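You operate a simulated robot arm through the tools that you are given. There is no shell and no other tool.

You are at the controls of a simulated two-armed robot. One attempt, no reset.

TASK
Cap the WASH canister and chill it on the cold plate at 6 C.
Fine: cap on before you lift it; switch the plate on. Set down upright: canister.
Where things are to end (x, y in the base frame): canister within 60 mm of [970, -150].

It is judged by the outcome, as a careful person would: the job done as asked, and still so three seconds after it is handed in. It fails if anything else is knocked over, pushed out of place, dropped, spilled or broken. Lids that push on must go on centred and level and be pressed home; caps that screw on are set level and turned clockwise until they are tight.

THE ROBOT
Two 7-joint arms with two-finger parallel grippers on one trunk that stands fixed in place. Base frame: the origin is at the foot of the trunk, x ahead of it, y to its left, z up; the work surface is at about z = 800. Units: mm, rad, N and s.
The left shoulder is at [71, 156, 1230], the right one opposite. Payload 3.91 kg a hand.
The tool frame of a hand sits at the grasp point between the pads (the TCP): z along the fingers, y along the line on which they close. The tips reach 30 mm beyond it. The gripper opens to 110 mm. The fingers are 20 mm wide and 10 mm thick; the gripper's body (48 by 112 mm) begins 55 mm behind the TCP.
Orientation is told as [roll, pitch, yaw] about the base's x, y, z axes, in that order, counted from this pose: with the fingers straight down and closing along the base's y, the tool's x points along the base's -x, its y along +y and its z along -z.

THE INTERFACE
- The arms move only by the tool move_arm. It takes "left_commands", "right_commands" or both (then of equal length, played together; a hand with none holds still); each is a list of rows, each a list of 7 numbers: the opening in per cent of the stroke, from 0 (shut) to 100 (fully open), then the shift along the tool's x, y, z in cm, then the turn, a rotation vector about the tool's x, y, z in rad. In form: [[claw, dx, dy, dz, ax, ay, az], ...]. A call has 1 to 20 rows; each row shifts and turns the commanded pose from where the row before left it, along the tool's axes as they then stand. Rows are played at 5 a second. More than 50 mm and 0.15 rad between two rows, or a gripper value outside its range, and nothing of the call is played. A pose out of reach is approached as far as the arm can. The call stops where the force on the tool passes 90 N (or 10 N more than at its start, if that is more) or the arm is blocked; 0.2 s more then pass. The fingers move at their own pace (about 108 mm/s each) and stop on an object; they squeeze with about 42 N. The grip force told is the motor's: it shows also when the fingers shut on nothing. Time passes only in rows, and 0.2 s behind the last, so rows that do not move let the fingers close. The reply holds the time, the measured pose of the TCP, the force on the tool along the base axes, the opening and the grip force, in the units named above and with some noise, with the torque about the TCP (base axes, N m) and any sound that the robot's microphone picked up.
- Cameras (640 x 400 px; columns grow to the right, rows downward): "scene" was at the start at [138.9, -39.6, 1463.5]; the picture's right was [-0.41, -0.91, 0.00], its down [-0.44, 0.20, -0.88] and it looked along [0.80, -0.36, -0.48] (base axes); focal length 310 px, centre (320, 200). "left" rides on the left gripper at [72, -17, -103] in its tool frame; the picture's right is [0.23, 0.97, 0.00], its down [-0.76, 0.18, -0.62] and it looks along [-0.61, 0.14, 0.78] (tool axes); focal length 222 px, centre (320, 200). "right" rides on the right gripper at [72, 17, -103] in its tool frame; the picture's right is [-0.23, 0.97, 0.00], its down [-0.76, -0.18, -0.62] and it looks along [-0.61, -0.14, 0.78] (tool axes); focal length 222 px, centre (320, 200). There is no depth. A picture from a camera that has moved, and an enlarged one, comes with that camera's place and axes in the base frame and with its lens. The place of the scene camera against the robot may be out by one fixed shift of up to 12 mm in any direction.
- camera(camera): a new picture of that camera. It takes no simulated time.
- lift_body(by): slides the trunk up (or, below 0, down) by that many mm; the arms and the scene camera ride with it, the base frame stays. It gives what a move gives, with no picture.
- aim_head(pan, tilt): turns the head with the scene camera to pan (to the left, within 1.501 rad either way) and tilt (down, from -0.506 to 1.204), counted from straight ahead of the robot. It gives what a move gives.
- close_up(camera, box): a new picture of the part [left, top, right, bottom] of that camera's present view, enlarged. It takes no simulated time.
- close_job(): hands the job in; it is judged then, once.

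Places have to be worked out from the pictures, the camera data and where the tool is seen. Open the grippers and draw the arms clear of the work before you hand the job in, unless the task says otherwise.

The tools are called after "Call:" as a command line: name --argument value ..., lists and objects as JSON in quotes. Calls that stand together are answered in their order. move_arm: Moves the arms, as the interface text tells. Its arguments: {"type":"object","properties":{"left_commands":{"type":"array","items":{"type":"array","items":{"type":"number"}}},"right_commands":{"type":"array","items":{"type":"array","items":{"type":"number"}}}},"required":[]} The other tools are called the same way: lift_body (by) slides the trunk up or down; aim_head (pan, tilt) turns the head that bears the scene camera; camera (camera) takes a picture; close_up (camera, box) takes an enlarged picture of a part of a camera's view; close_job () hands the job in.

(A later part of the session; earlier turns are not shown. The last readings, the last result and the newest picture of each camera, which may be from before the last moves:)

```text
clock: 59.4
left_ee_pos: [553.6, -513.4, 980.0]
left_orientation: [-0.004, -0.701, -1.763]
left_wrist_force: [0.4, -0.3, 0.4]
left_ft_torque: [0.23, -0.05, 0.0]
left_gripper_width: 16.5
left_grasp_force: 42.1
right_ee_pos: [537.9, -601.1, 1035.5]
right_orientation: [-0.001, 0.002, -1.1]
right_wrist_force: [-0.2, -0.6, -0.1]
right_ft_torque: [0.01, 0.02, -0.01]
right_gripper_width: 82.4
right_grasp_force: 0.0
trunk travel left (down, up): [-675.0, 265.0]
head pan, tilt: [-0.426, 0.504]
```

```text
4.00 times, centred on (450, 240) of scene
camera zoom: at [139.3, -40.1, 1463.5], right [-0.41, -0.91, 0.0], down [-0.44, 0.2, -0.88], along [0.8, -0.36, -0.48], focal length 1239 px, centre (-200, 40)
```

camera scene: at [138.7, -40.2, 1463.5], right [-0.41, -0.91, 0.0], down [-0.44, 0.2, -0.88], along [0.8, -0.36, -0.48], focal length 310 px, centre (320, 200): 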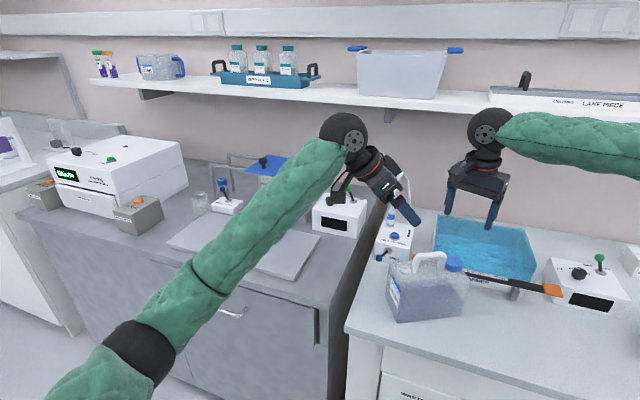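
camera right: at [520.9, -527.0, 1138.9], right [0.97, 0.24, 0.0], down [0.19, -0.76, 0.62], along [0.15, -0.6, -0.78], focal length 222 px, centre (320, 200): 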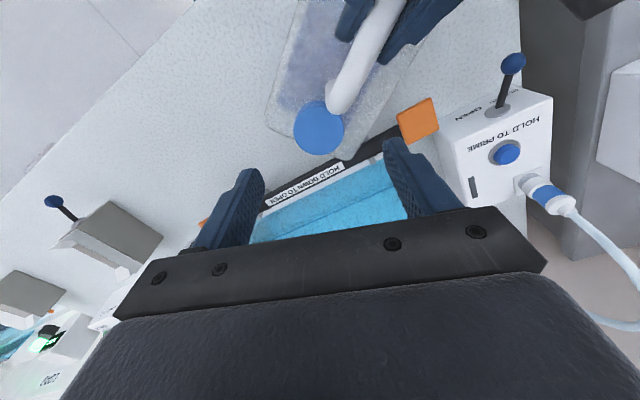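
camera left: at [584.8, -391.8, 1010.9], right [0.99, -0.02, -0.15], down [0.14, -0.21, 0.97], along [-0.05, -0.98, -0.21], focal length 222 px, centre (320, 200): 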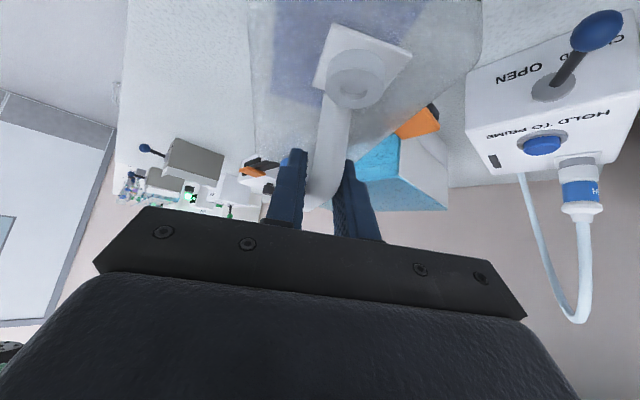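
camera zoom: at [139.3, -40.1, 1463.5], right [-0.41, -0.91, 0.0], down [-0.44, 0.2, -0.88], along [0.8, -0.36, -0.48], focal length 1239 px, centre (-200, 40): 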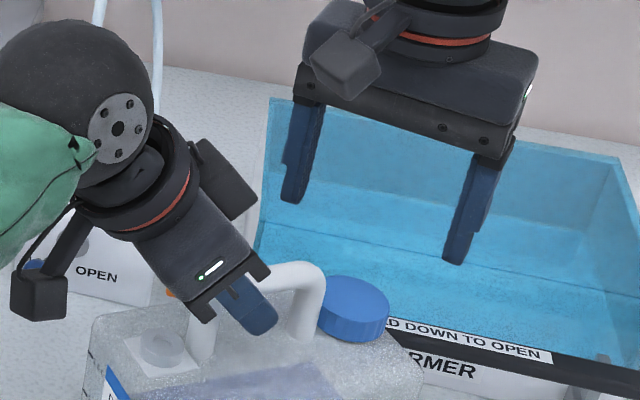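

The cap is centred within ~2 mm. I descend to the previous grip height (TCP z≈967), close on the cap, and begin turning clockwise in small steps while the left hand holds the handle.

Call:
move_arm --right_commands '[[75, 0.2, 0, 2, 0, 0, 0], [75, 0, 0, 2, 0, 0, 0], [75, 0, 0, 1.8, 0, 0, 0], [75, 0, 0, 1.0, 0, 0, 0], [75, 0, 0, 0, 0, 0, 0], [0, 0, 0, 0, 0, 0, 0], [0, 0, 0, 0, 0, 0, 0], [0, 0, 0, 0, 0, 0, 0]]'

Call:
camera --camera "right"

Call:
close_up --camera "scene" --box '[370, 200, 530, 300]'

```text
clock: 61.2
left_ee_pos: [553.7, -513.7, 978.8]
left_orientation: [-0.002, -0.699, -1.762]
left_wrist_force: [3.2, 3.2, -0.4]
left_ft_torque: [0.33, -0.12, 0.19]
left_gripper_width: 16.9
left_grasp_force: 42.0
right_ee_pos: [536.6, -597.9, 965.6]
right_orientation: [0.0, 0.003, -1.1]
right_wrist_force: [-2.8, -2.7, -0.6]
right_ft_torque: [-0.09, 0.03, -0.02]
right_gripper_width: 41.8
right_grasp_force: 42.5
trunk travel left (down, up): [-675.0, 265.0]
head pan, tilt: [-0.426, 0.504]
```

```text
taken
camera right: at [519.2, -524.8, 1069.9], right [0.97, 0.24, 0.0], down [0.19, -0.76, 0.62], along [0.15, -0.6, -0.78], focal length 222 px, centre (320, 200)
```

right: 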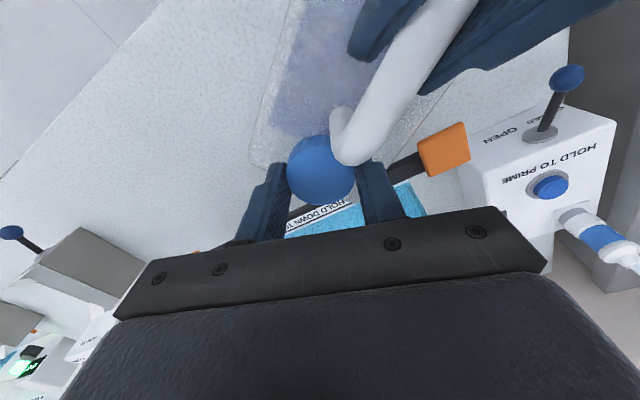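

```text
4.00 times, centred on (450, 250) of scene
camera zoom: at [139.4, -40.4, 1463.4], right [-0.41, -0.91, 0.0], down [-0.44, 0.2, -0.88], along [0.8, -0.36, -0.48], focal length 1239 px, centre (-200, 0)
```

zoom: 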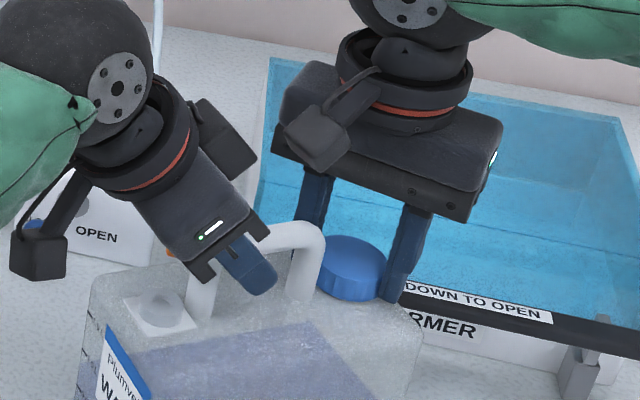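

Cap gripped, canister steadied. I turn clockwise 0.45 rad and read the torque.

Call:
move_arm --right_commands '[[0, 0, 0, 0, 0, 0, 0.15], [0, 0, 0, 0, 0, 0, 0.15], [0, 0, 0, 0, 0, 0, 0.15], [0, 0, 0, 0, 0, 0, 0]]'

```text
clock: 62.2
left_ee_pos: [553.7, -512.6, 979.2]
left_orientation: [-0.001, -0.701, -1.765]
left_wrist_force: [7.6, 4.3, -0.1]
left_ft_torque: [0.13, -0.19, -0.18]
left_gripper_width: 17.0
left_grasp_force: 42.3
right_ee_pos: [537.5, -597.9, 966.5]
right_orientation: [-0.002, 0.002, -1.551]
right_wrist_force: [-7.8, -3.8, -2.1]
right_ft_torque: [-0.04, 0.06, 0.72]
right_gripper_width: 41.7
right_grasp_force: 41.8
trunk travel left (down, up): [-675.0, 265.0]
head pan, tilt: [-0.426, 0.504]
```

Torque has risen to 0.72 N·m. I add another 0.3 rad.

Call:
move_arm --right_commands '[[0, 0, 0, 0, 0, 0, 0.15], [0, 0, 0, 0, 0, 0, 0.15], [0, 0, 0, 0, 0, 0, 0]]'

Call:
close_up --camera "right" --box '[240, 90, 400, 220]'

Call:
close_up --camera "scene" --box '[370, 200, 530, 300]'

```text
clock: 63.0
left_ee_pos: [554.2, -512.6, 979.3]
left_orientation: [-0.003, -0.7, -1.763]
left_wrist_force: [6.7, 2.2, -0.1]
left_ft_torque: [0.03, -0.08, -0.18]
left_gripper_width: 16.8
left_grasp_force: 41.9
right_ee_pos: [537.0, -597.4, 968.1]
right_orientation: [-0.001, 0.002, -1.85]
right_wrist_force: [-7.5, -0.7, -2.7]
right_ft_torque: [0.05, 0.0, 0.79]
right_gripper_width: 42.0
right_grasp_force: 41.8
trunk travel left (down, up): [-675.0, 265.0]
head pan, tilt: [-0.426, 0.504]
```

```text
3.08 times, centred on (320, 155) of right
camera zoom: at [574.2, -532.3, 1070.9], right [0.87, -0.49, 0.0], down [-0.38, -0.68, 0.62], along [-0.3, -0.54, -0.78], focal length 684 px, centre (320, 338)
```

zoom: 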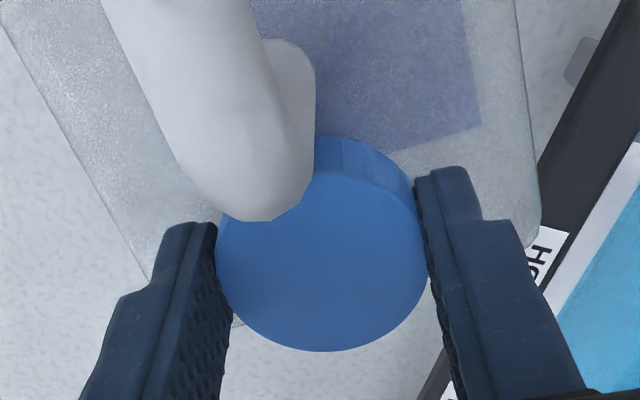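

```text
4.00 times, centred on (450, 250) of scene
camera zoom: at [139.4, -40.4, 1463.4], right [-0.41, -0.91, 0.0], down [-0.44, 0.2, -0.88], along [0.8, -0.36, -0.48], focal length 1239 px, centre (-200, 0)
```

zoom: 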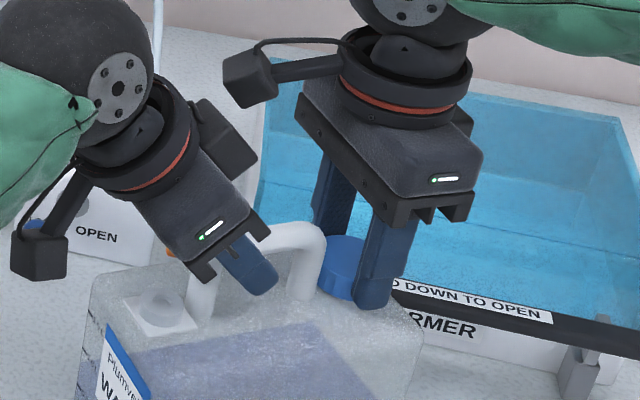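

Torque plateaus at about 0.8 N·m with both hands holding firm. I finish the stroke to yaw -2.4 and see whether it rises or just slips.

Call:
move_arm --right_commands '[[0, 0, 0, 0, 0, 0, 0.14], [0, 0, 0, 0, 0, 0, 0.14], [0, 0, 0, 0, 0, 0, 0]]'

Call:
move_arm --right_commands '[[0, 0, 0, 0, 0, 0, 0.13], [0, 0, 0, 0, 0, 0, 0.13], [0, 0, 0, 0, 0, 0, 0]]'

Call:
close_up --camera "right" --box '[240, 90, 400, 220]'

Call:
close_up --camera "scene" --box '[370, 200, 530, 300]'

```text
clock: 63.8
left_ee_pos: [554.6, -512.1, 980.2]
left_orientation: [-0.001, -0.7, -1.762]
left_wrist_force: [8.9, -1.8, 0.2]
left_ft_torque: [0.12, -0.18, -0.08]
left_gripper_width: 16.8
left_grasp_force: 42.1
right_ee_pos: [539.0, -597.8, 965.9]
right_orientation: [-0.001, 0.0, -2.13]
right_wrist_force: [-8.9, 1.5, -0.9]
right_ft_torque: [0.01, 0.05, 0.91]
right_gripper_width: 41.2
right_grasp_force: 41.9
trunk travel left (down, up): [-675.0, 265.0]
head pan, tilt: [-0.426, 0.504]
```

```text
clock: 64.6
left_ee_pos: [554.0, -513.0, 979.0]
left_orientation: [-0.001, -0.698, -1.761]
left_wrist_force: [1.6, -1.7, -0.5]
left_ft_torque: [-0.11, 0.01, -0.76]
left_gripper_width: 16.6
left_grasp_force: 42.0
right_ee_pos: [537.8, -599.0, 967.0]
right_orientation: [-0.002, -0.001, -2.391]
right_wrist_force: [-2.7, 1.6, -4.7]
right_ft_torque: [0.02, -0.02, 0.98]
right_gripper_width: 41.6
right_grasp_force: 41.9
trunk travel left (down, up): [-675.0, 265.0]
head pan, tilt: [-0.426, 0.504]
```

```text
3.08 times, centred on (320, 155) of right
camera zoom: at [602.9, -560.9, 1071.7], right [0.5, -0.87, 0.0], down [-0.68, -0.39, 0.62], along [-0.54, -0.31, -0.78], focal length 684 px, centre (320, 338)
```

zoom: 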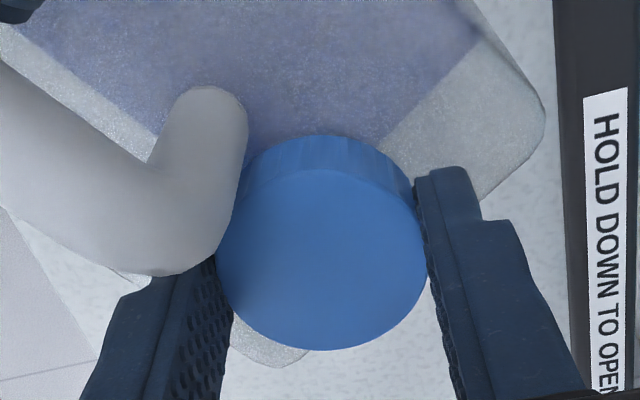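

```text
4.00 times, centred on (450, 250) of scene
camera zoom: at [139.4, -40.4, 1463.4], right [-0.41, -0.91, 0.0], down [-0.44, 0.2, -0.88], along [0.8, -0.36, -0.48], focal length 1239 px, centre (-200, 0)
```

zoom: 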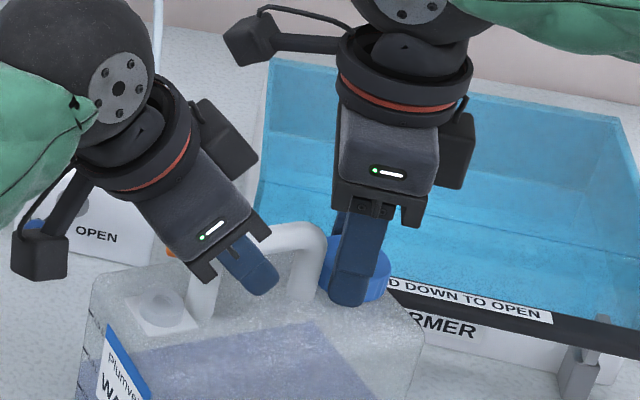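

Torque has climbed to about 1 N·m with a slight downward pull, so the cap is still tightening. I release, go back 1.3 rad, regrip and make another stroke.

Call:
move_arm --right_commands '[[70, 0, 0, 0, 0, 0, 0], [70, 0, 0, 0, 0, 0, 0], [70, 0, 0, 0, 0, 0, -0.145], [70, 0, 0, 0, 0, 0, -0.145], [70, 0, 0, 0, 0, 0, -0.145], [70, 0, 0, 0, 0, 0, -0.145], [70, 0, 0, 0, 0, 0, -0.145], [70, 0, 0, 0, 0, 0, -0.145], [70, 0, 0, 0, 0, 0, -0.145], [70, 0, 0, 0, 0, 0, -0.145], [70, 0, 0, 0.05, 0, 0, -0.13], [70, 0, 0, 0, 0, 0, 0], [0, 0, 0, 0, 0, 0, 0], [0, 0, 0, 0, 0, 0, 0], [0, 0, 0, 0, 0, 0, 0]]'

Call:
close_up --camera "right" --box '[240, 90, 400, 220]'

Call:
move_arm --right_commands '[[0, 0, 0, 0, 0, 0, 0.14], [0, 0, 0, 0, 0, 0, 0.14], [0, 0, 0, 0, 0, 0, 0]]'

Call:
move_arm --right_commands '[[0, 0, 0, 0, 0, 0, 0.14], [0, 0, 0, 0, 0, 0, 0.14], [0, 0, 0, 0, 0, 0, 0]]'

```text
clock: 67.8
left_ee_pos: [555.3, -511.9, 979.3]
left_orientation: [-0.001, -0.696, -1.763]
left_wrist_force: [4.4, 4.8, 0.3]
left_ft_torque: [0.3, -0.07, 0.25]
left_gripper_width: 16.7
left_grasp_force: 41.7
right_ee_pos: [536.8, -599.1, 967.3]
right_orientation: [-0.001, 0.002, -1.1]
right_wrist_force: [-5.5, -4.6, 0.3]
right_ft_torque: [-0.06, 0.04, 0.11]
right_gripper_width: 42.0
right_grasp_force: 42.3
trunk travel left (down, up): [-675.0, 265.0]
head pan, tilt: [-0.426, 0.504]
```

```text
3.08 times, centred on (320, 155) of right
camera zoom: at [520.1, -525.6, 1070.9], right [0.97, 0.24, 0.0], down [0.19, -0.76, 0.62], along [0.15, -0.6, -0.78], focal length 684 px, centre (320, 338)
```

zoom: 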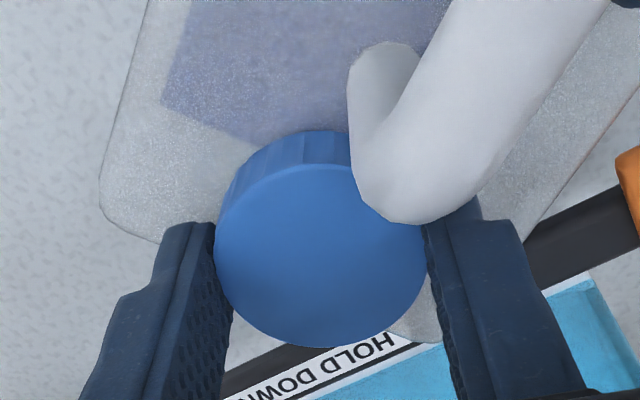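

```text
clock: 68.6
left_ee_pos: [553.7, -513.1, 979.0]
left_orientation: [0.0, -0.698, -1.76]
left_wrist_force: [13.9, 12.0, -0.6]
left_ft_torque: [0.32, -0.14, -0.08]
left_gripper_width: 16.8
left_grasp_force: 42.6
right_ee_pos: [537.7, -598.8, 967.2]
right_orientation: [-0.001, -0.001, -1.38]
right_wrist_force: [-14.1, -12.6, -0.6]
right_ft_torque: [-0.23, 0.29, 1.0]
right_gripper_width: 41.5
right_grasp_force: 42.2
trunk travel left (down, up): [-675.0, 265.0]
head pan, tilt: [-0.426, 0.504]
```

```text
clock: 69.4
left_ee_pos: [554.6, -512.9, 979.4]
left_orientation: [-0.001, -0.701, -1.762]
left_wrist_force: [12.1, 3.6, 0.6]
left_ft_torque: [0.19, -0.17, -0.16]
left_gripper_width: 16.5
left_grasp_force: 42.1
right_ee_pos: [537.3, -598.4, 966.1]
right_orientation: [0.0, 0.001, -1.659]
right_wrist_force: [-11.1, -3.0, 0.1]
right_ft_torque: [0.02, 0.03, 1.07]
right_gripper_width: 41.7
right_grasp_force: 42.2
trunk travel left (down, up): [-675.0, 265.0]
head pan, tilt: [-0.426, 0.504]
```

Torque is at once 1.0–1.07 N·m and flat: the cap appears tight. One more short turn confirms whether the torque still climbs.

Call:
move_arm --right_commands '[[0, 0, 0, 0, 0, 0, 0.14], [0, 0, 0, 0, 0, 0, 0.14], [0, 0, 0, 0, 0, 0, 0.14], [0, 0, 0, 0, 0, 0, 0]]'

Call:
close_up --camera "scene" --box '[370, 200, 530, 300]'

```text
clock: 70.4
left_ee_pos: [554.2, -513.1, 979.8]
left_orientation: [-0.002, -0.699, -1.761]
left_wrist_force: [4.7, -2.1, 0.5]
left_ft_torque: [-0.06, 0.01, -0.56]
left_gripper_width: 16.7
left_grasp_force: 41.9
right_ee_pos: [537.8, -599.6, 967.4]
right_orientation: [-0.001, 0.003, -2.081]
right_wrist_force: [-6.3, 2.6, -0.8]
right_ft_torque: [0.03, 0.07, 1.0]
right_gripper_width: 41.4
right_grasp_force: 41.9
trunk travel left (down, up): [-675.0, 265.0]
head pan, tilt: [-0.426, 0.504]
```

```text
4.00 times, centred on (450, 250) of scene
camera zoom: at [139.3, -40.4, 1463.4], right [-0.41, -0.91, 0.0], down [-0.44, 0.2, -0.88], along [0.8, -0.36, -0.48], focal length 1239 px, centre (-200, 0)
```

zoom: 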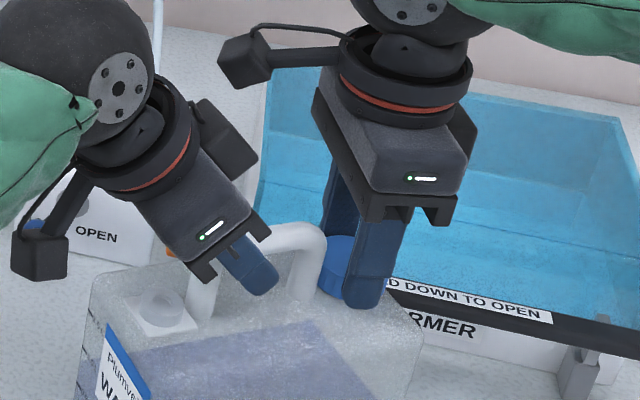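

The torque stays flat at 1.0 N·m while the hand turns on, so the fingers now slip on a tight cap. I release the cap and raise the right hand, then release the handle with the left and back it off along its own axis.

Call:
move_arm --right_commands '[[75, 0, 0, 0, 0, 0, 0], [75, 0, 0, 0, 0, 0, 0], [75, 0, 0, 0, 0, 0, 0], [75, 0, 0, -2, 0, 0, 0], [75, 0, 0, -4, 0, 0, 0], [75, 0, 0, -4, 0, 0, 0], [75, 0, 0, -4, 0, 0, 0], [75, 0, 0, -4, 0, 0, 0], [75, 0, 0, 0, 0, 0, 0]]'

Call:
move_arm --left_commands '[[30, 0, 0, 0, 0, 0, 0], [60, 0, 0, 0, 0, 0, 0], [100, 0, 0, 0, 0, 0, 0], [100, 0, 0, 0, 0, 0, 0], [100, 0, 0, -2, 0, 0, 0], [100, 0, 0, -4, 0, 0, 0], [100, 0, 0, -4, 0, 0, 0], [100, 0, 0, -4, 0, 0, 0], [100, 0, 0, 0, 0, 0, 0]]'

Call:
camera --camera "right"

Call:
camera --camera "scene"

Call:
camera --camera "left"

```text
clock: 72.4
left_ee_pos: [553.4, -512.6, 979.7]
left_orientation: [-0.001, -0.702, -1.763]
left_wrist_force: [-0.3, -0.8, -1.0]
left_ft_torque: [0.02, 0.05, 0.02]
left_gripper_width: 16.5
left_grasp_force: 41.8
right_ee_pos: [538.7, -599.7, 1148.7]
right_orientation: [-0.001, -0.001, -2.079]
right_wrist_force: [-0.3, -0.1, -0.2]
right_ft_torque: [-0.01, 0.0, 0.0]
right_gripper_width: 83.0
right_grasp_force: 0.1
trunk travel left (down, up): [-675.0, 265.0]
head pan, tilt: [-0.426, 0.504]
```

```text
clock: 74.4
left_ee_pos: [571.7, -421.7, 1088.7]
left_orientation: [-0.002, -0.701, -1.761]
left_wrist_force: [0.8, -0.5, 0.0]
left_ft_torque: [0.02, 0.01, 0.01]
left_gripper_width: 109.9
left_grasp_force: 0.2
right_ee_pos: [538.0, -598.9, 1146.7]
right_orientation: [-0.002, -0.002, -2.078]
right_wrist_force: [0.1, 0.1, 0.0]
right_ft_torque: [0.0, -0.01, 0.0]
right_gripper_width: 82.4
right_grasp_force: 0.1
trunk travel left (down, up): [-675.0, 265.0]
head pan, tilt: [-0.426, 0.504]
```

```text
taken
camera right: at [588.5, -543.9, 1251.1], right [0.74, -0.67, 0.0], down [-0.53, -0.58, 0.62], along [-0.42, -0.46, -0.78], focal length 222 px, centre (320, 200)
```

right: 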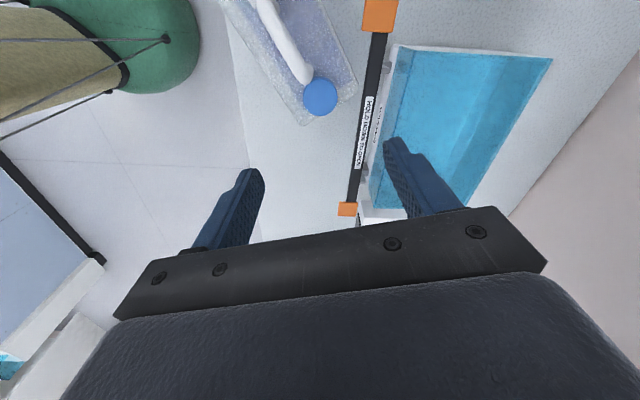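

```text
taken
camera scene: at [138.9, -40.7, 1463.4], right [-0.41, -0.91, 0.0], down [-0.44, 0.2, -0.88], along [0.8, -0.36, -0.48], focal length 310 px, centre (320, 200)
```

scene: 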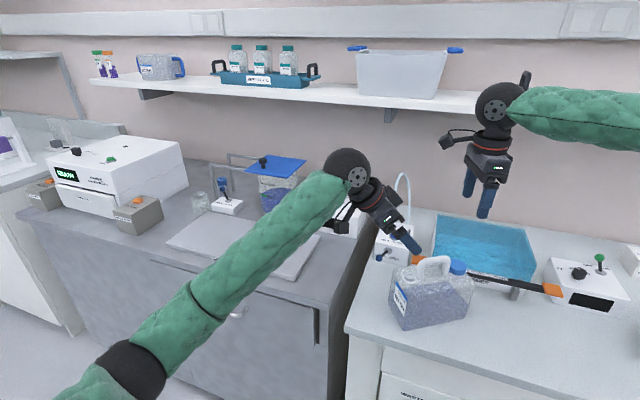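

```text
taken
camera left: at [578.4, -299.6, 1121.5], right [0.99, -0.02, -0.15], down [0.14, -0.21, 0.97], along [-0.05, -0.98, -0.21], focal length 222 px, centre (320, 200)
```

left: 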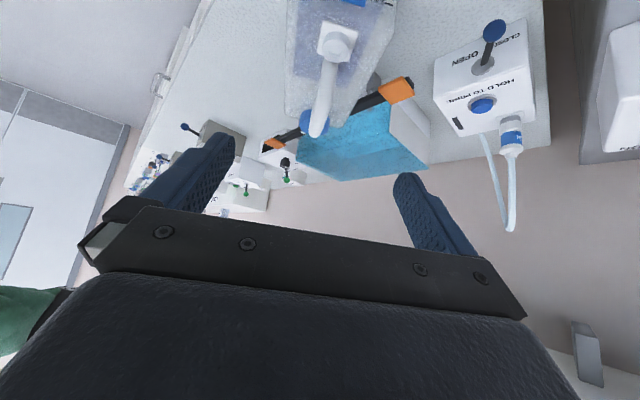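

The cap stays on level and both hands are free. I raise the left hand, undo its tilt and yaw, and take it away to the left side.

Call:
move_arm --left_commands '[[100, -2.42, 0, -2.87, 0, 0, 0], [100, -2.42, 0, -2.87, 0, 0, 0], [100, -2.42, 0, -2.87, 0, 0, 0], [100, -2.42, 0, -2.87, 0, 0, 0], [100, 0, 0, 0, 0, 0.14, 0], [100, 0, 0, 0, 0, 0.14, 0], [100, 0, 0, 0, 0, 0.14, 0], [100, 0, 0, 0, 0, 0.14, 0], [100, 0, 0, 0, 0, 0.14, 0], [100, 0, 0, 0, 0, 0, 0]]'

Call:
move_arm --left_commands '[[100, 0, 0, 0, 0, 0, -0.147], [100, 0, 0, 0, 0, 0, -0.147], [100, 0, 0, 0, 0, 0, -0.147], [100, 0, 0, 0, 0, 0, -0.147], [100, 0, 0, 0, 0, 0, -0.147], [100, 0, 0, 0, 0, 0, -0.147], [100, 0, 0, 0, 0, 0, -0.147], [100, 0, 0, 0, 0, 0, -0.147], [100, 0, 0, 0, 0, 0, -0.147], [100, 0, 0, 0, 0, 0, -0.147], [100, 0, 0, 0, 0, 0, -0.147], [100, 0, 0, 0, 0, 0, -0.147], [100, 0, 0, 0, 0, 0, 0]]'

Call:
move_arm --left_commands '[[100, -0.2, 4.8, 0, 0, 0, 0], [100, -0.2, 4.8, 0, 0, 0, 0], [100, -0.2, 4.8, 0, 0, 0, 0], [100, -0.2, 4.8, 0, 0, 0, 0], [100, -0.2, 4.8, 0, 0, 0, 0], [100, -0.2, 4.8, 0, 0, 0, 0], [100, -0.2, 4.8, 0, 0, 0, 0], [100, -0.2, 4.8, 0, 0, 0, 0], [100, -0.2, 4.8, 0, 0, 0, 0], [100, -0.2, 4.8, 0, 0, 0, 0], [100, -0.2, 4.8, 0, 0, 0, 0], [100, -0.2, 4.8, 0, 0, 0, 0], [100, -0.2, 4.8, 0, 0, 0, 0], [100, 0, 0, 0, 0, 0, 0]]'

Call:
camera --camera "scene"

Call:
camera --camera "left"

```text
clock: 76.6
left_ee_pos: [571.6, -424.3, 1236.3]
left_orientation: [0.0, 0.001, -1.762]
left_wrist_force: [-0.3, -0.3, 0.6]
left_ft_torque: [0.0, 0.01, 0.02]
left_gripper_width: 110.2
left_grasp_force: 0.1
right_ee_pos: [538.6, -598.4, 1147.2]
right_orientation: [0.0, 0.001, -2.079]
right_wrist_force: [-0.4, 0.4, 0.6]
right_ft_torque: [-0.02, 0.04, -0.01]
right_gripper_width: 82.7
right_grasp_force: 0.1
trunk travel left (down, up): [-675.0, 265.0]
head pan, tilt: [-0.426, 0.504]
```

```text
clock: 79.4
left_ee_pos: [569.9, -425.1, 1236.4]
left_orientation: [0.001, 0.002, 0.002]
left_wrist_force: [-1.0, 0.1, -0.7]
left_ft_torque: [0.02, 0.02, 0.0]
left_gripper_width: 110.3
left_grasp_force: 0.0
right_ee_pos: [537.7, -599.1, 1147.6]
right_orientation: [0.001, 0.0, -2.079]
right_wrist_force: [-0.2, -0.4, 0.5]
right_ft_torque: [0.02, 0.01, -0.02]
right_gripper_width: 82.6
right_grasp_force: 0.1
trunk travel left (down, up): [-675.0, 265.0]
head pan, tilt: [-0.426, 0.504]
```

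```text
clock: 82.4
left_ee_pos: [598.4, 198.9, 1237.5]
left_orientation: [0.002, 0.002, -0.001]
left_wrist_force: [0.1, 0.5, 0.7]
left_ft_torque: [0.06, -0.01, -0.01]
left_gripper_width: 109.6
left_grasp_force: 0.0
right_ee_pos: [539.3, -599.7, 1146.8]
right_orientation: [-0.002, 0.001, -2.08]
right_wrist_force: [0.0, -0.4, 0.2]
right_ft_torque: [0.0, 0.02, 0.01]
right_gripper_width: 82.5
right_grasp_force: 0.1
trunk travel left (down, up): [-675.0, 265.0]
head pan, tilt: [-0.426, 0.504]
```

```text
taken
camera scene: at [139.5, -41.0, 1463.4], right [-0.41, -0.91, 0.0], down [-0.44, 0.2, -0.88], along [0.8, -0.36, -0.48], focal length 310 px, centre (320, 200)
```

scene: 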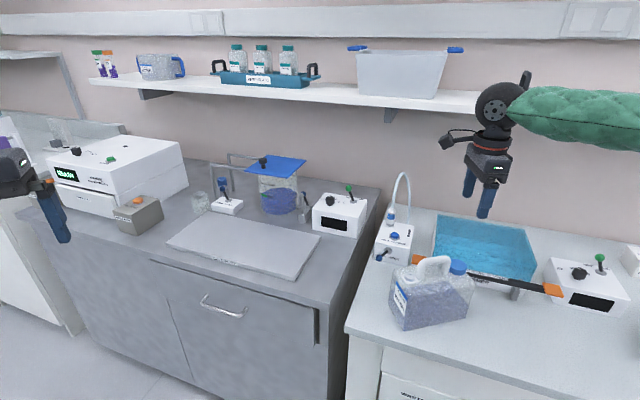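

```text
taken
camera left: at [527.0, 181.8, 1340.6], right [-0.23, 0.97, 0.0], down [0.76, 0.18, 0.62], along [0.61, 0.14, -0.78], focal length 222 px, centre (320, 200)
```

left: 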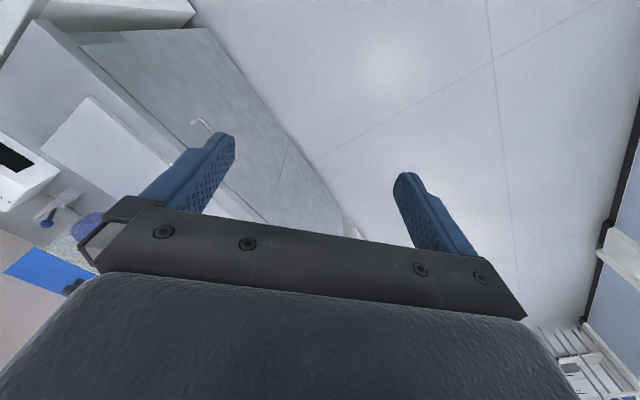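

The way is clear. I raise the right hand, turn its wrist back to about -0.58 rad, and move it toward the cold plate's control box to look at the dial.

Call:
move_arm --right_commands '[[100, 0, 0, -1.5, 0, 0, -0.15], [100, 0, 0, -1.5, 0, 0, -0.15], [100, 0, 0, -1.5, 0, 0, -0.15], [100, 0, 0, -1.5, 0, 0, -0.15], [100, 0, 0, 0, 0, 0, -0.15], [100, 0, 0, 0, 0, 0, -0.15], [100, 0, 0, 0, 0, 0, -0.15], [100, 0, 0, 0, 0, 0, -0.15], [100, 0, 0, 0, 0, 0, -0.15], [100, 0, 0, 0, 0, 0, -0.15], [100, -1.72, 4.2, 0, 0, 0, 0], [100, -1.72, 4.2, 0, 0, 0, 0], [100, -1.72, 4.2, 0, 0, 0, 0], [100, -1.72, 4.2, 0, 0, 0, 0], [100, -1.72, 4.2, 0, 0, 0, 0], [100, -1.72, 4.2, 0, 0, 0, 0], [100, -1.72, 4.2, 0, 0, 0, 0], [100, 0, 0, 0, 0, 0, 0]]'

Call:
camera --camera "right"

Call:
camera --camera "scene"

```text
clock: 86.2
left_ee_pos: [597.0, 198.5, 1238.7]
left_orientation: [0.0, 0.0, 0.001]
left_wrist_force: [0.0, -0.5, 0.7]
left_ft_torque: [0.01, -0.03, -0.03]
left_gripper_width: 109.8
left_grasp_force: 0.1
right_ee_pos: [798.6, -418.7, 1207.8]
right_orientation: [0.002, 0.0, -0.58]
right_wrist_force: [-0.6, 0.3, 0.0]
right_ft_torque: [0.0, -0.04, 0.01]
right_gripper_width: 110.0
right_grasp_force: 0.0
trunk travel left (down, up): [-675.0, 265.0]
head pan, tilt: [-0.426, 0.504]
```

```text
taken
camera right: at [748.2, -363.7, 1313.4], right [0.72, 0.69, 0.0], down [0.54, -0.57, 0.62], along [0.43, -0.45, -0.78], focal length 222 px, centre (320, 200)
```

right: 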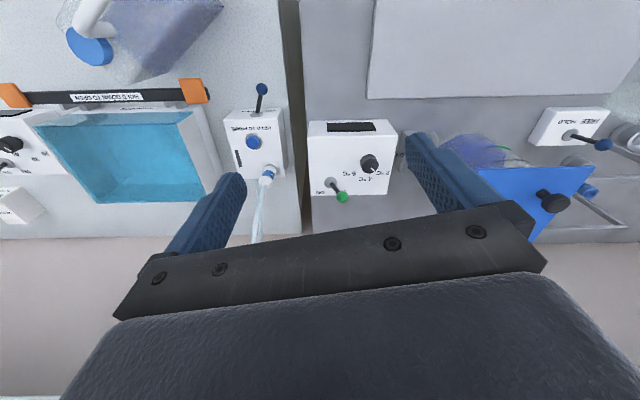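

```text
taken
camera scene: at [137.4, -40.5, 1463.7], right [-0.41, -0.91, 0.0], down [-0.44, 0.2, -0.88], along [0.8, -0.36, -0.48], focal length 310 px, centre (320, 200)
```

scene: 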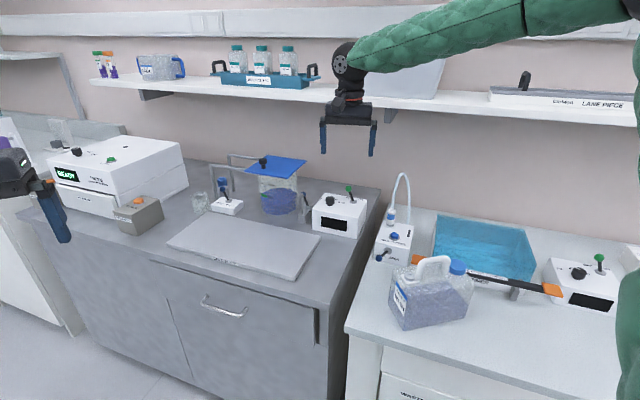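

Call:
close_up --camera "right" --box '[296, 110, 408, 210]'

Call:
close_up --camera "scene" --box '[304, 176, 384, 240]'

```text
4.00 times, centred on (352, 160) of right
camera zoom: at [748.2, -363.7, 1313.4], right [0.72, 0.69, 0.0], down [0.54, -0.57, 0.62], along [0.43, -0.45, -0.78], focal length 888 px, centre (192, 360)
```

zoom: 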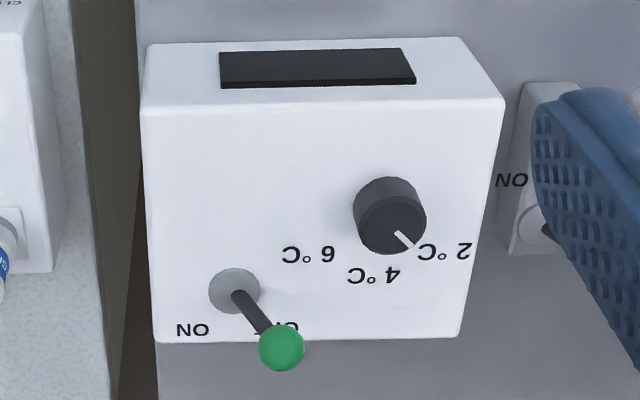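

```text
6.25 times, centred on (344, 208) of scene
camera zoom: at [137.4, -40.5, 1463.7], right [-0.41, -0.91, 0.0], down [-0.44, 0.2, -0.88], along [0.8, -0.36, -0.48], focal length 1936 px, centre (170, 150)
```

zoom: 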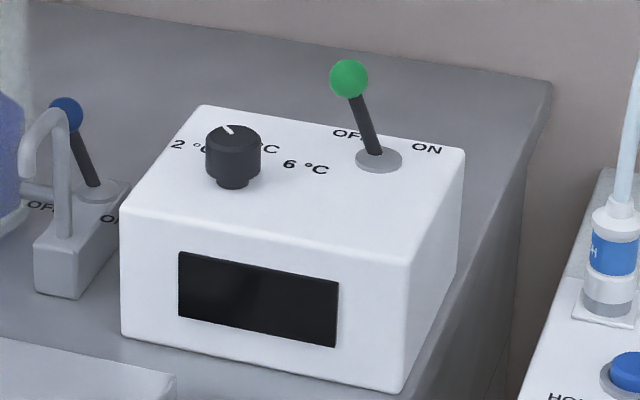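

Call:
close_up --camera "right" --box '[356, 140, 396, 165]'

Call:
close_up --camera "right" --box '[360, 150, 384, 180]'

```text
16.00 times, centred on (376, 152) of right
camera zoom: at [748.2, -363.7, 1313.4], right [0.72, 0.69, 0.0], down [0.54, -0.57, 0.62], along [0.43, -0.45, -0.78], focal length 3554 px, centre (-576, 960)
```

zoom: 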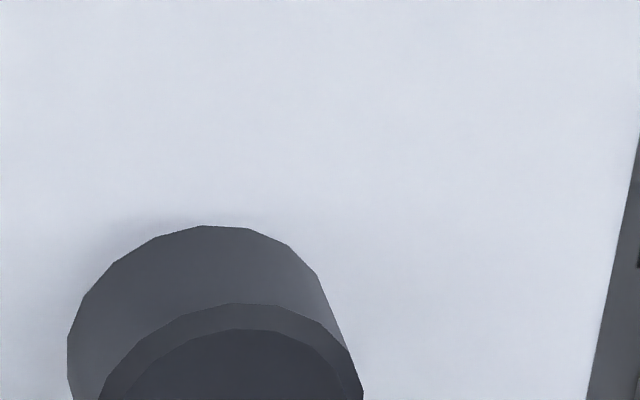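

```text
13.33 times, centred on (372, 165) of right
camera zoom: at [748.2, -363.7, 1313.4], right [0.72, 0.69, 0.0], down [0.54, -0.57, 0.62], along [0.43, -0.45, -0.78], focal length 2962 px, centre (-373, 667)
```

zoom: 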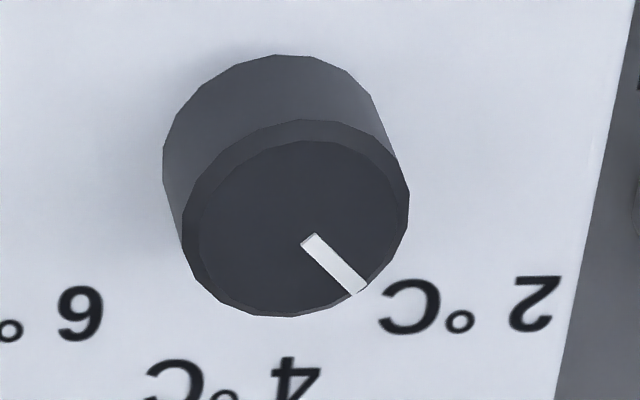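

The dial's white pointer is at the 2 °C mark, 6 °C being about 90° clockwise from above; the lever leans to OFF. The knob (≈30 mm wide) is near (950,-446), top z≈968, at the limit of reach, so I test how far the vertical tool gets at a safe height.

Call:
move_arm --right_commands '[[100, -2.62, 1.12, 2.96, 0, 0, 0], [100, -2.62, 1.12, 2.96, 0, 0, 0], [100, -2.62, 1.12, 2.96, 0, 0, 0], [100, -2.62, 1.12, 2.96, 0, 0, 0], [100, -2.62, 1.12, 2.96, 0, 0, 0], [100, 0, 0, 0, 0, 0, 0], [100, 0, 0, 0, 0, 0, 0]]'

Call:
camera --camera "right"

Call:
close_up --camera "scene" --box '[280, 130, 440, 250]'

```text
clock: 87.8
left_ee_pos: [598.2, 199.9, 1237.1]
left_orientation: [0.0, 0.001, 0.0]
left_wrist_force: [0.0, 0.0, -0.1]
left_ft_torque: [-0.02, -0.01, -0.03]
left_gripper_width: 110.0
left_grasp_force: 0.0
right_ee_pos: [942.1, -438.2, 1056.9]
right_orientation: [-0.001, 0.0, -0.581]
right_wrist_force: [0.6, 0.7, 0.4]
right_ft_torque: [0.01, 0.02, -0.01]
right_gripper_width: 109.7
right_grasp_force: 0.1
trunk travel left (down, up): [-675.0, 265.0]
head pan, tilt: [-0.426, 0.504]
```

```text
taken
camera right: at [889.8, -384.3, 1160.7], right [0.72, 0.69, 0.0], down [0.54, -0.57, 0.62], along [0.43, -0.45, -0.78], focal length 222 px, centre (320, 200)
```

right: 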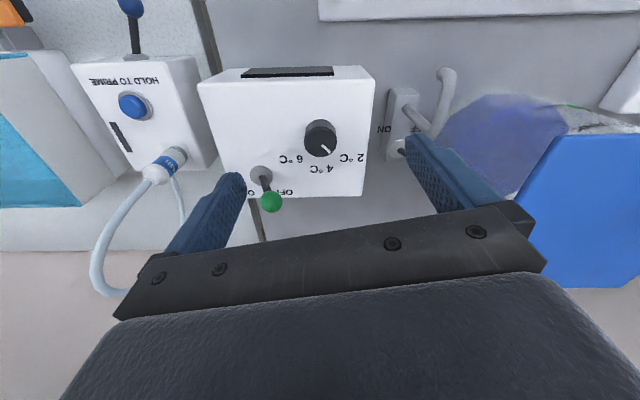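

```text
3.33 times, centred on (360, 190) of scene
camera zoom: at [139.7, -39.2, 1463.4], right [-0.41, -0.91, 0.0], down [-0.44, 0.2, -0.88], along [0.8, -0.36, -0.48], focal length 1033 px, centre (187, 233)
```

zoom: 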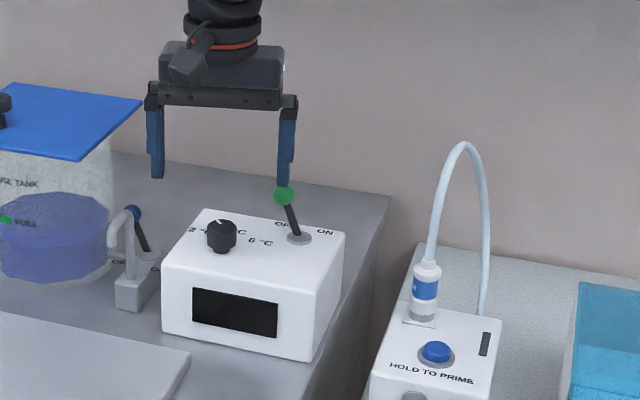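

The vertical tool reaches this far: TCP (941,-438,1057), knob at (951,-446.5), lever ball near (951,-519,988). I turn to yaw -0.2, centre over the knob at the same height and re-check.

Call:
move_arm --right_commands '[[60, 0, 0, 0, 0, 0, -0.127], [60, 0, 0, 0, 0, 0, -0.127], [60, 0, 0, 0, 0, 0, -0.126], [60, -1.15, -0.63, 0, 0, 0, 0], [60, 0, 0, 0, 0, 0, 0], [60, 0, 0, 0, 0, 0, 0]]'

Call:
camera --camera "right"

Call:
close_up --camera "right" --box '[264, 90, 376, 160]'

```text
clock: 89.2
left_ee_pos: [599.0, 199.0, 1237.4]
left_orientation: [0.001, 0.0, 0.0]
left_wrist_force: [-0.1, -0.9, -0.7]
left_ft_torque: [-0.04, 0.0, 0.01]
left_gripper_width: 109.8
left_grasp_force: 0.1
right_ee_pos: [948.3, -450.9, 1058.4]
right_orientation: [0.0, 0.0, -0.199]
right_wrist_force: [-0.6, 0.4, -0.1]
right_ft_torque: [-0.01, 0.0, 0.01]
right_gripper_width: 66.0
right_grasp_force: 0.1
trunk travel left (down, up): [-675.0, 265.0]
head pan, tilt: [-0.426, 0.504]
```

```text
taken
camera right: at [882.6, -420.9, 1162.6], right [0.42, 0.91, 0.0], down [0.71, -0.33, 0.62], along [0.57, -0.26, -0.78], focal length 222 px, centre (320, 200)
```

right: 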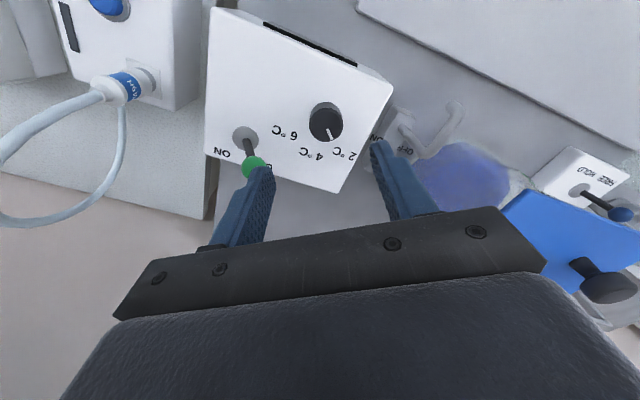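

```text
5.71 times, centred on (320, 125) of right
camera zoom: at [882.6, -420.9, 1162.6], right [0.42, 0.91, 0.0], down [0.71, -0.33, 0.62], along [0.57, -0.26, -0.78], focal length 1269 px, centre (320, 629)
```

zoom: 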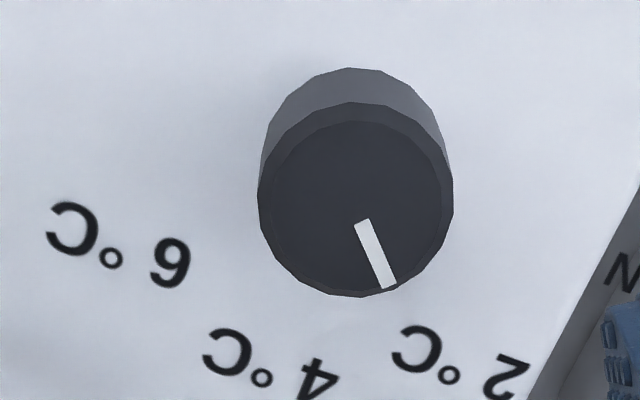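

The knob reads (948,-445); I shift by (-2,+6.7) mm and descend around it to TCP z≈984, with the fingers open 66 mm.

Call:
move_arm --right_commands '[[60, 0.33, 0.62, 0, 0, 0, 0], [60, 0, 0, 2.5, 0, 0, 0], [60, 0, 0, 2.5, 0, 0, 0], [60, 0, 0, 1.5, 0, 0, 0], [60, 0, 0, 0.9, 0, 0, 0], [60, 0, 0, 0, 0, 0, 0], [60, 0, 0, 0, 0, 0, 0]]'

Call:
camera --camera "right"

Call:
close_up --camera "scene" --box '[300, 160, 396, 230]'

```text
clock: 90.8
left_ee_pos: [599.4, 199.0, 1237.4]
left_orientation: [0.0, 0.0, 0.0]
left_wrist_force: [0.5, -0.3, 0.9]
left_ft_torque: [-0.01, 0.01, -0.01]
left_gripper_width: 109.7
left_grasp_force: 0.1
right_ee_pos: [946.8, -444.3, 985.3]
right_orientation: [0.0, 0.0, -0.198]
right_wrist_force: [0.3, 0.9, -0.4]
right_ft_torque: [0.0, 0.01, -0.01]
right_gripper_width: 66.2
right_grasp_force: 0.2
trunk travel left (down, up): [-675.0, 265.0]
head pan, tilt: [-0.426, 0.504]
```

```text
taken
camera right: at [880.4, -412.6, 1088.6], right [0.42, 0.91, 0.0], down [0.71, -0.33, 0.62], along [0.57, -0.26, -0.78], focal length 222 px, centre (320, 200)
```

right: 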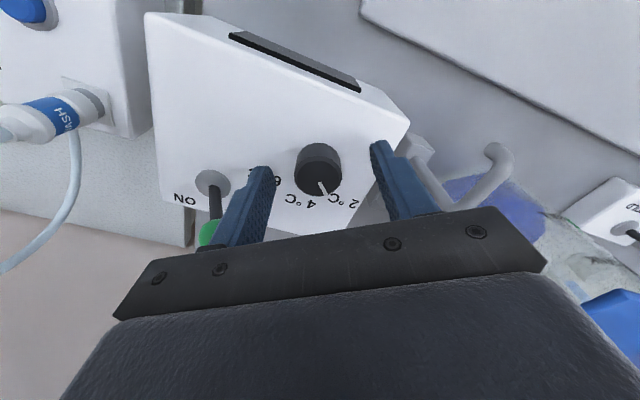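

```text
5.71 times, centred on (348, 195) of scene
camera zoom: at [139.3, -39.5, 1463.5], right [-0.41, -0.91, 0.0], down [-0.44, 0.2, -0.88], along [0.8, -0.36, -0.48], focal length 1770 px, centre (160, 229)
```

zoom: 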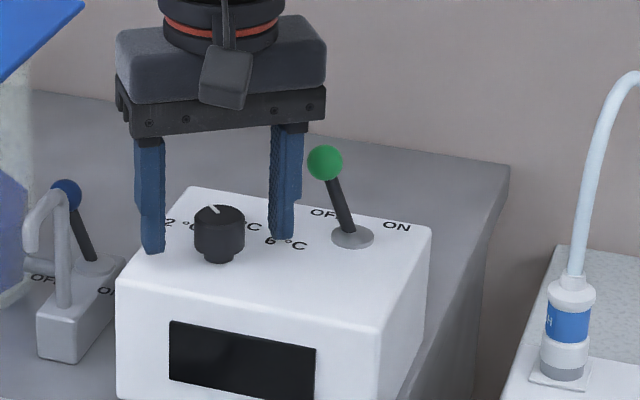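

The knob is centred between the fingers with no contact. I lower 2 mm and close on it.

Call:
move_arm --right_commands '[[60, -0.1, -0.1, 0.2, 0, 0, 0], [30, 0, 0, 0, 0, 0, 0], [10, 0, 0, 0, 0, 0, 0], [10, 0, 0, 0, 0, 0, 0], [10, 0, 0, 0, 0, 0, 0]]'

Call:
close_up --camera "right" --box '[240, 110, 400, 230]'

```text
clock: 92.0
left_ee_pos: [598.3, 198.8, 1237.4]
left_orientation: [0.001, -0.001, 0.0]
left_wrist_force: [0.3, 0.2, 1.2]
left_ft_torque: [-0.02, -0.01, -0.03]
left_gripper_width: 110.2
left_grasp_force: 0.0
right_ee_pos: [949.7, -446.7, 982.8]
right_orientation: [-0.001, 0.0, -0.199]
right_wrist_force: [0.6, -1.8, 0.7]
right_ft_torque: [-0.22, -0.23, -0.11]
right_gripper_width: 28.9
right_grasp_force: 44.9
trunk travel left (down, up): [-675.0, 265.0]
head pan, tilt: [-0.426, 0.504]
```

```text
3.33 times, centred on (320, 170) of right
camera zoom: at [881.2, -414.0, 1087.0], right [0.42, 0.91, 0.0], down [0.71, -0.33, 0.62], along [0.57, -0.26, -0.78], focal length 740 px, centre (320, 300)
```

zoom: 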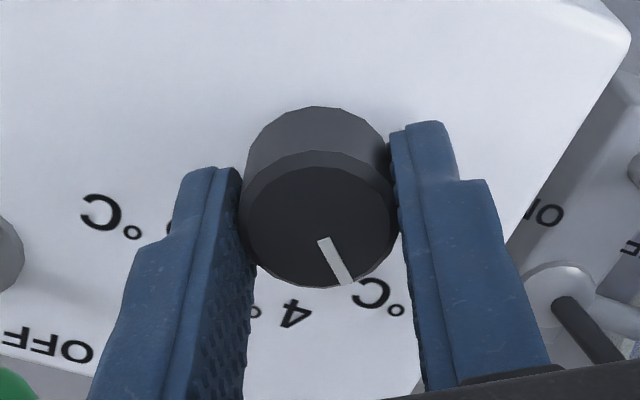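

The knob is gripped (29 mm). I turn it clockwise by 0.75 rad and look.

Call:
move_arm --right_commands '[[10, 0, 0, 0, 0, 0, 0.15], [10, 0, 0, 0, 0, 0, 0.15], [10, 0, 0, 0, 0, 0, 0.15], [10, 0, 0, 0, 0, 0, 0.15], [10, 0, 0, 0, 0, 0, 0.15], [10, 0, 0, 0, 0, 0, 0]]'

Call:
close_up --camera "right" --box '[240, 110, 400, 230]'

```text
clock: 93.4
left_ee_pos: [597.5, 199.9, 1237.5]
left_orientation: [-0.001, 0.0, -0.002]
left_wrist_force: [-1.1, 0.8, 0.6]
left_ft_torque: [0.0, 0.0, 0.0]
left_gripper_width: 110.0
left_grasp_force: 0.0
right_ee_pos: [946.8, -445.5, 983.6]
right_orientation: [-0.001, 0.004, -0.952]
right_wrist_force: [-14.8, 0.5, -3.9]
right_ft_torque: [-0.21, 0.02, -0.01]
right_gripper_width: 29.1
right_grasp_force: 45.1
trunk travel left (down, up): [-675.0, 265.0]
head pan, tilt: [-0.426, 0.504]
```

```text
3.33 times, centred on (320, 170) of right
camera zoom: at [920.3, -376.7, 1087.0], right [0.92, 0.38, 0.0], down [0.3, -0.72, 0.62], along [0.24, -0.58, -0.78], focal length 740 px, centre (320, 300)
```

zoom: 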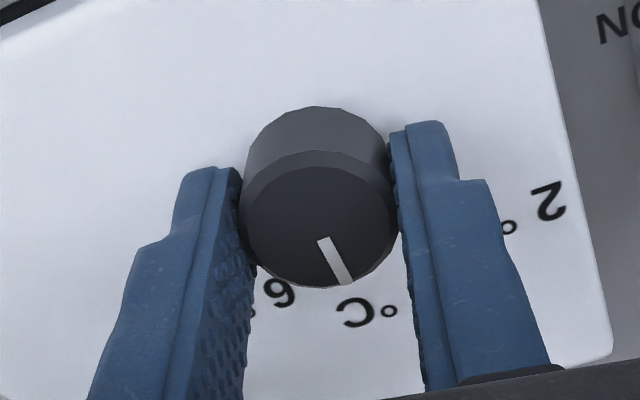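

The pointer now stands at 4 °C. I trim 1.5 mm against the side force and turn the remaining 0.82 rad.

Call:
move_arm --right_commands '[[10, 0.09, -0.12, 0, 0, 0, 0.14], [10, 0, 0, 0, 0, 0, 0.14], [10, 0, 0, 0, 0, 0, 0.14], [10, 0, 0, 0, 0, 0, 0.14], [10, 0, 0, 0, 0, 0, 0.14], [10, 0, 0, 0, 0, 0, 0.12], [10, 0, 0, 0, 0, 0, 0]]'

Call:
close_up --camera "right" --box '[240, 110, 400, 230]'

```text
clock: 95.0
left_ee_pos: [597.9, 199.3, 1237.8]
left_orientation: [0.0, 0.001, -0.001]
left_wrist_force: [0.2, 0.1, 0.3]
left_ft_torque: [0.0, 0.01, 0.01]
left_gripper_width: 110.1
left_grasp_force: 0.1
right_ee_pos: [946.8, -446.4, 981.9]
right_orientation: [0.001, 0.0, -1.771]
right_wrist_force: [-4.6, -9.0, -0.1]
right_ft_torque: [-0.18, 0.03, -0.01]
right_gripper_width: 29.2
right_grasp_force: 44.6
trunk travel left (down, up): [-675.0, 265.0]
head pan, tilt: [-0.426, 0.504]
```

```text
3.33 times, centred on (320, 170) of right
camera zoom: at [978.8, -378.1, 1087.0], right [0.91, -0.42, 0.0], down [-0.33, -0.71, 0.62], along [-0.26, -0.57, -0.78], focal length 740 px, centre (320, 300)
```

zoom: 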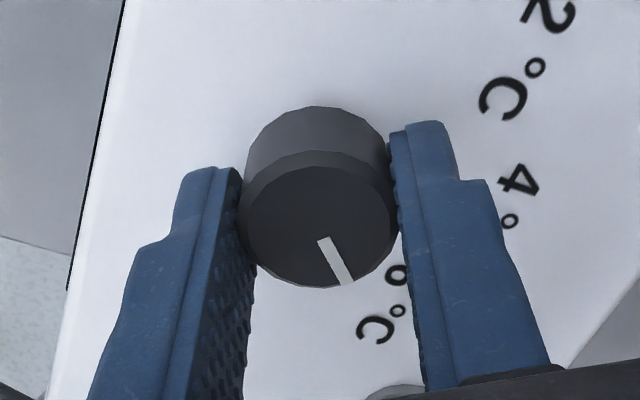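

The pointer now aims at 6 °C. I release the knob and rise to check it from above.

Call:
move_arm --right_commands '[[60, 0, 0, 0, 0, 0, 0], [60, 0, 0, 0, 0, 0, 0], [60, 0, 0, 0, 0, 0, 0], [60, 0, 0, -2, 0, 0, 0], [60, 0, 0, -3, 0, 0, 0], [60, 0, 0, -3, 0, 0, 0], [60, 0, 0, 0, 0, 0, 0]]'

Call:
camera --camera "right"

Call:
close_up --camera "right" --box '[264, 80, 376, 160]'

```text
clock: 96.6
left_ee_pos: [599.1, 200.1, 1236.5]
left_orientation: [-0.001, 0.001, 0.0]
left_wrist_force: [0.0, -0.6, -0.1]
left_ft_torque: [-0.02, 0.02, 0.01]
left_gripper_width: 110.1
left_grasp_force: 0.0
right_ee_pos: [948.8, -444.1, 1063.5]
right_orientation: [0.001, 0.0, -1.77]
right_wrist_force: [-0.3, 0.1, 0.3]
right_ft_torque: [-0.02, -0.02, -0.07]
right_gripper_width: 66.2
right_grasp_force: 0.1
trunk travel left (down, up): [-675.0, 265.0]
head pan, tilt: [-0.426, 0.504]
```

```text
taken
camera right: at [980.5, -375.8, 1167.9], right [0.91, -0.41, 0.0], down [-0.32, -0.71, 0.62], along [-0.26, -0.57, -0.78], focal length 222 px, centre (320, 200)
```

right: 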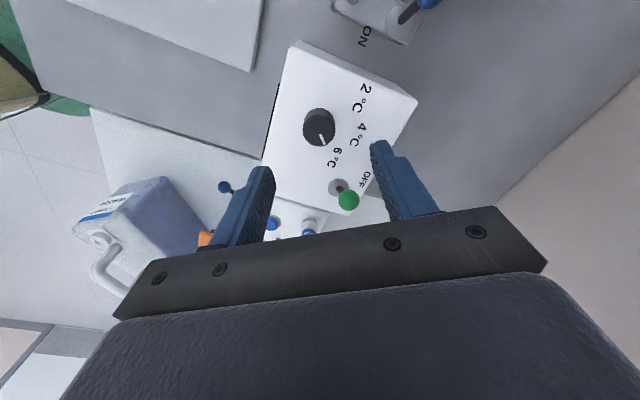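

```text
5.00 times, centred on (320, 120) of right
camera zoom: at [980.5, -375.8, 1167.9], right [0.91, -0.41, 0.0], down [-0.32, -0.71, 0.62], along [-0.26, -0.57, -0.78], focal length 1111 px, centre (320, 600)
```

zoom: 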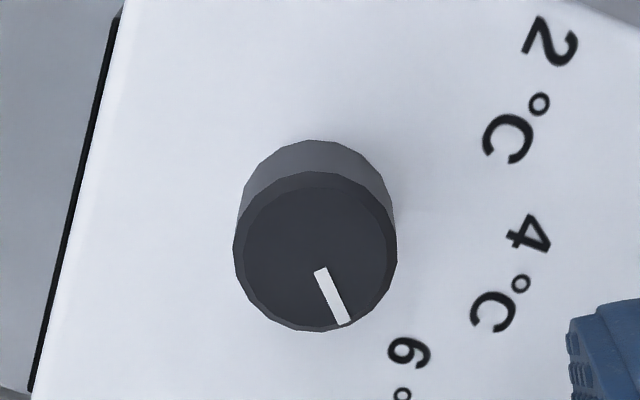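

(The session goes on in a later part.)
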